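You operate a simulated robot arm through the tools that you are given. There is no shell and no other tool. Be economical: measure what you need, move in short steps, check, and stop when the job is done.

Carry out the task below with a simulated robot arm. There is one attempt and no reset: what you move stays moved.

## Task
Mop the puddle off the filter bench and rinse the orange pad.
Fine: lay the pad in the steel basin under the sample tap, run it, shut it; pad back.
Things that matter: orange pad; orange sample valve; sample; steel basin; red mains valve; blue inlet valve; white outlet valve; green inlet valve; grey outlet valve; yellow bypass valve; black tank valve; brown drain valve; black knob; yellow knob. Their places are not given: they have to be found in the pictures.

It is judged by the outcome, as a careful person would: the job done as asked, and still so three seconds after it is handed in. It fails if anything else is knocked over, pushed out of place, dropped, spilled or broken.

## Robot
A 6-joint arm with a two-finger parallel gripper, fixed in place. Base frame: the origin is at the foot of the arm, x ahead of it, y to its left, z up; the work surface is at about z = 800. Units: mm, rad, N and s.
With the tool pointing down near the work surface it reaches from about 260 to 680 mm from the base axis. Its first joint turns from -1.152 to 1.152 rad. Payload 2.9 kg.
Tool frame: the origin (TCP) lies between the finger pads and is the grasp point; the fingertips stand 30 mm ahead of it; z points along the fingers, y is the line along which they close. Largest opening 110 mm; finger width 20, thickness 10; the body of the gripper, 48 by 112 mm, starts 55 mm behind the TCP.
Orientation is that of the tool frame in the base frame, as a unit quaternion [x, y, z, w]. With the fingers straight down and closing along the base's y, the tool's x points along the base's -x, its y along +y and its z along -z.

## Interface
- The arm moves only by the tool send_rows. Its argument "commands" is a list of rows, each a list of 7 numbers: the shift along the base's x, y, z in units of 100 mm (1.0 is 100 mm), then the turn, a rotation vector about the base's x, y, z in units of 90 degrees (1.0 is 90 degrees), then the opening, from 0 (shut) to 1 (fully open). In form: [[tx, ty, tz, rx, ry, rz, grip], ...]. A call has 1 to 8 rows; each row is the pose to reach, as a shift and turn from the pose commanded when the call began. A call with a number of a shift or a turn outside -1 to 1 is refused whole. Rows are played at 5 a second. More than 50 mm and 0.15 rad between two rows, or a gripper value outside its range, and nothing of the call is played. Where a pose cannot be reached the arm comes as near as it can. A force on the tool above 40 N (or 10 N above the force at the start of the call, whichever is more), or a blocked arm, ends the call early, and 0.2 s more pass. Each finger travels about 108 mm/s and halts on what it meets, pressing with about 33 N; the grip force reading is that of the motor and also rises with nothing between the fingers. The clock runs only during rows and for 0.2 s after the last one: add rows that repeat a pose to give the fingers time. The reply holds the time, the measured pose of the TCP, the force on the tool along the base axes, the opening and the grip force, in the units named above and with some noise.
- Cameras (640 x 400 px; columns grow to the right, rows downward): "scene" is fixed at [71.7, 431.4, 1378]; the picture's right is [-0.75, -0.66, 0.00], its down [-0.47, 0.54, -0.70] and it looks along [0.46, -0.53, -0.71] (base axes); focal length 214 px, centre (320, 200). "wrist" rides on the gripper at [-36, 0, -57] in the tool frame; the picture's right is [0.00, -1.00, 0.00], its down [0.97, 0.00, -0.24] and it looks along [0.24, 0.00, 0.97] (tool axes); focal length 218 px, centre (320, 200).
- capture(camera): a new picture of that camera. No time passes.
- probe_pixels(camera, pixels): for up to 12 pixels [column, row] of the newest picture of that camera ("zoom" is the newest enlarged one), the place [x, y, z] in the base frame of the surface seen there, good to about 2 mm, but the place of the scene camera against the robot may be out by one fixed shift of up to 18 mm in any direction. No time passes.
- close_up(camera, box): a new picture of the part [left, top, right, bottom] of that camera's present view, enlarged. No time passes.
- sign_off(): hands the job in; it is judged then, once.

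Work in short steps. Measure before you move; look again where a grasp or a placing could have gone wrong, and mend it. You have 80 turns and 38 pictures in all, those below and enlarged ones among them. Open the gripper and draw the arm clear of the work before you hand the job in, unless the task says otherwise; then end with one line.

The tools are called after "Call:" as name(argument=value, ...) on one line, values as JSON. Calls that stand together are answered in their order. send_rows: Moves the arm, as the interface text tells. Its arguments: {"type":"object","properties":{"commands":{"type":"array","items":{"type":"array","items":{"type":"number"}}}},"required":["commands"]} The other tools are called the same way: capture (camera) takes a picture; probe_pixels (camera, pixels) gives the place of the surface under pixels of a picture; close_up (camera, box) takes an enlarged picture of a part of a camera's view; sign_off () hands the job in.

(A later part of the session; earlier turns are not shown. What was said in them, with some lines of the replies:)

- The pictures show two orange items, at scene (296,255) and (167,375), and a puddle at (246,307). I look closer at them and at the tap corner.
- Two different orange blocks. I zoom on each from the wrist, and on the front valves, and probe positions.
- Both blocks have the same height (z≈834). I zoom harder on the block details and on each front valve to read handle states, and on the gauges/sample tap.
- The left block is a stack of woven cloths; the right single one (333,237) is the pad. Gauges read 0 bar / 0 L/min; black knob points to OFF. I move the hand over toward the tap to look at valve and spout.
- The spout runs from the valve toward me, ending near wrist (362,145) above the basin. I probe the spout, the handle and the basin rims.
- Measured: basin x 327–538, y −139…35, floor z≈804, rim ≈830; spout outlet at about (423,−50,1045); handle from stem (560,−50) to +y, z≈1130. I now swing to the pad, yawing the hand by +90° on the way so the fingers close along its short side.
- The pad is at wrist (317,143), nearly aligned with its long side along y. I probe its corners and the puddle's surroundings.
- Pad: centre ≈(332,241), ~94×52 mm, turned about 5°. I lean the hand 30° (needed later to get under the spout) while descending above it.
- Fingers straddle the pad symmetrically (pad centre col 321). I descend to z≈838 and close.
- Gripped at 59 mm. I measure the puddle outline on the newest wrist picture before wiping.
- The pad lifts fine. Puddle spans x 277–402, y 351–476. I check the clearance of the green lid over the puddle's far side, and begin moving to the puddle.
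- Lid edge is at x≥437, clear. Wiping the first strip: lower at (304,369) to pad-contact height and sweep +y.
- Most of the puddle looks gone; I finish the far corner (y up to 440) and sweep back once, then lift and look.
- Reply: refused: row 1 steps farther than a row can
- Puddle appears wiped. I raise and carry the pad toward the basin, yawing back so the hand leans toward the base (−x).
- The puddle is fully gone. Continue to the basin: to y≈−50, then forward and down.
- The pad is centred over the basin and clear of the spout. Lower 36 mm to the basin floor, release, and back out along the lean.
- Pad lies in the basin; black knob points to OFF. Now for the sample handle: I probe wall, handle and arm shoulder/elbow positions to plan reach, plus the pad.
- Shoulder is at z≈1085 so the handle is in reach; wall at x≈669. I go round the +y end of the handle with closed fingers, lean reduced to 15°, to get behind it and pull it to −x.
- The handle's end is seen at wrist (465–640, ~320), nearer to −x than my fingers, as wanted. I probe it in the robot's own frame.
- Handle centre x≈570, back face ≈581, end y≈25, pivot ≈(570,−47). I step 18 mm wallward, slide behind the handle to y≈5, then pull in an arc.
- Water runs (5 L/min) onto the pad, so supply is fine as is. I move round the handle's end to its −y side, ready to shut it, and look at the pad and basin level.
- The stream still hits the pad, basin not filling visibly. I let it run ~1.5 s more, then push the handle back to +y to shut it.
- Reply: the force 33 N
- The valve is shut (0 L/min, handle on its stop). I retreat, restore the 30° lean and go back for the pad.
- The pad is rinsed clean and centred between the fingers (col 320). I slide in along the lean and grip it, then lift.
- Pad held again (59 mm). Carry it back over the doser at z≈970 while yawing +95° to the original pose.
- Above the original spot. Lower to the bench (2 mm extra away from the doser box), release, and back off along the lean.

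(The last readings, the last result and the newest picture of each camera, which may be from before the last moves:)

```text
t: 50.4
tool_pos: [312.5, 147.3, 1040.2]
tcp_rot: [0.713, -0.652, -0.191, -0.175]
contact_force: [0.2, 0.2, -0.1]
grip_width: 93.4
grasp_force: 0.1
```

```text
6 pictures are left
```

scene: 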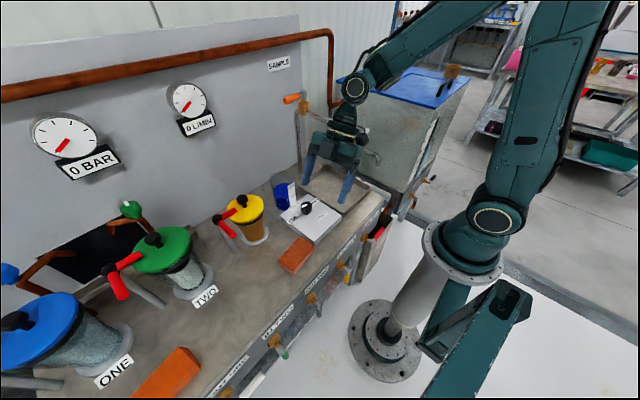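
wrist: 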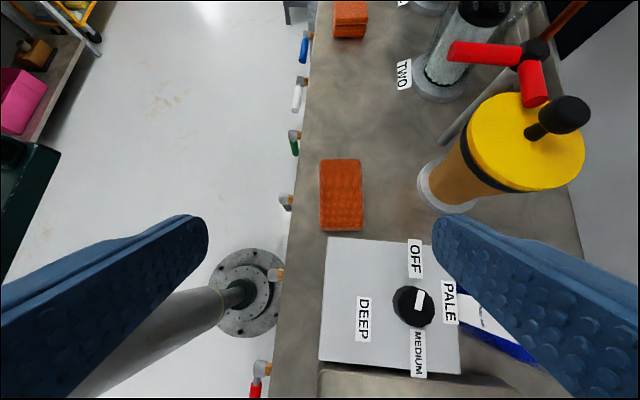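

The pad is back in its place, the bench looks dry, the sample handle points to +y and both gauges read 0. One last close look for drips and a raised arm.

Call:
send_rows(commands=[[-0.1, 0, 0.4, 0, 0, 0, 0.85], [-0.2, 0, 0.8, 0, 0, 0, 0.85], [-0.2, 0, 1.0, 0, 0, 0, 0.85], [-0.2, 0, 1.0, 0, 0, 0, 0.85]])

Call:
close_up(camera="scene", box=[180, 150, 420, 350])

```text
t: 51.4
tool_pos: [294.3, 147.5, 1139.6]
tcp_rot: [0.712, -0.652, -0.191, -0.175]
contact_force: [0.1, -0.6, -1.0]
grip_width: 93.3
grasp_force: 0.1
```

```text
2.00 times, centred on (300, 250) of scene
```

zoom: 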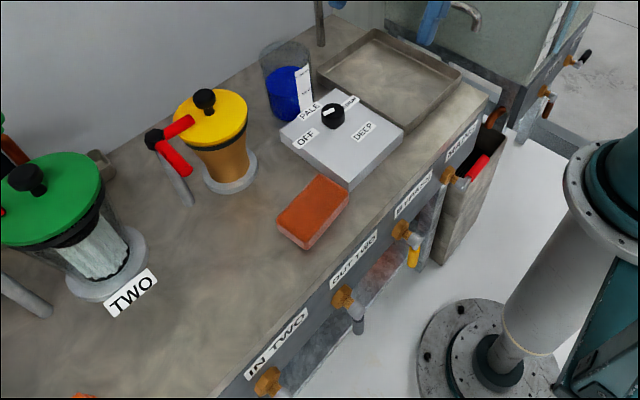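

The bench is dry, the basin is empty, the pad is home and nothing else has moved, so I hand in.

Call:
sign_off()

```text
The job is handed in.
```

I mopped up the puddle and rinsed the orange pad in the steel basin under the sample tap for about five seconds. The tap is shut again (0 L/min) and the pad is back in its place.
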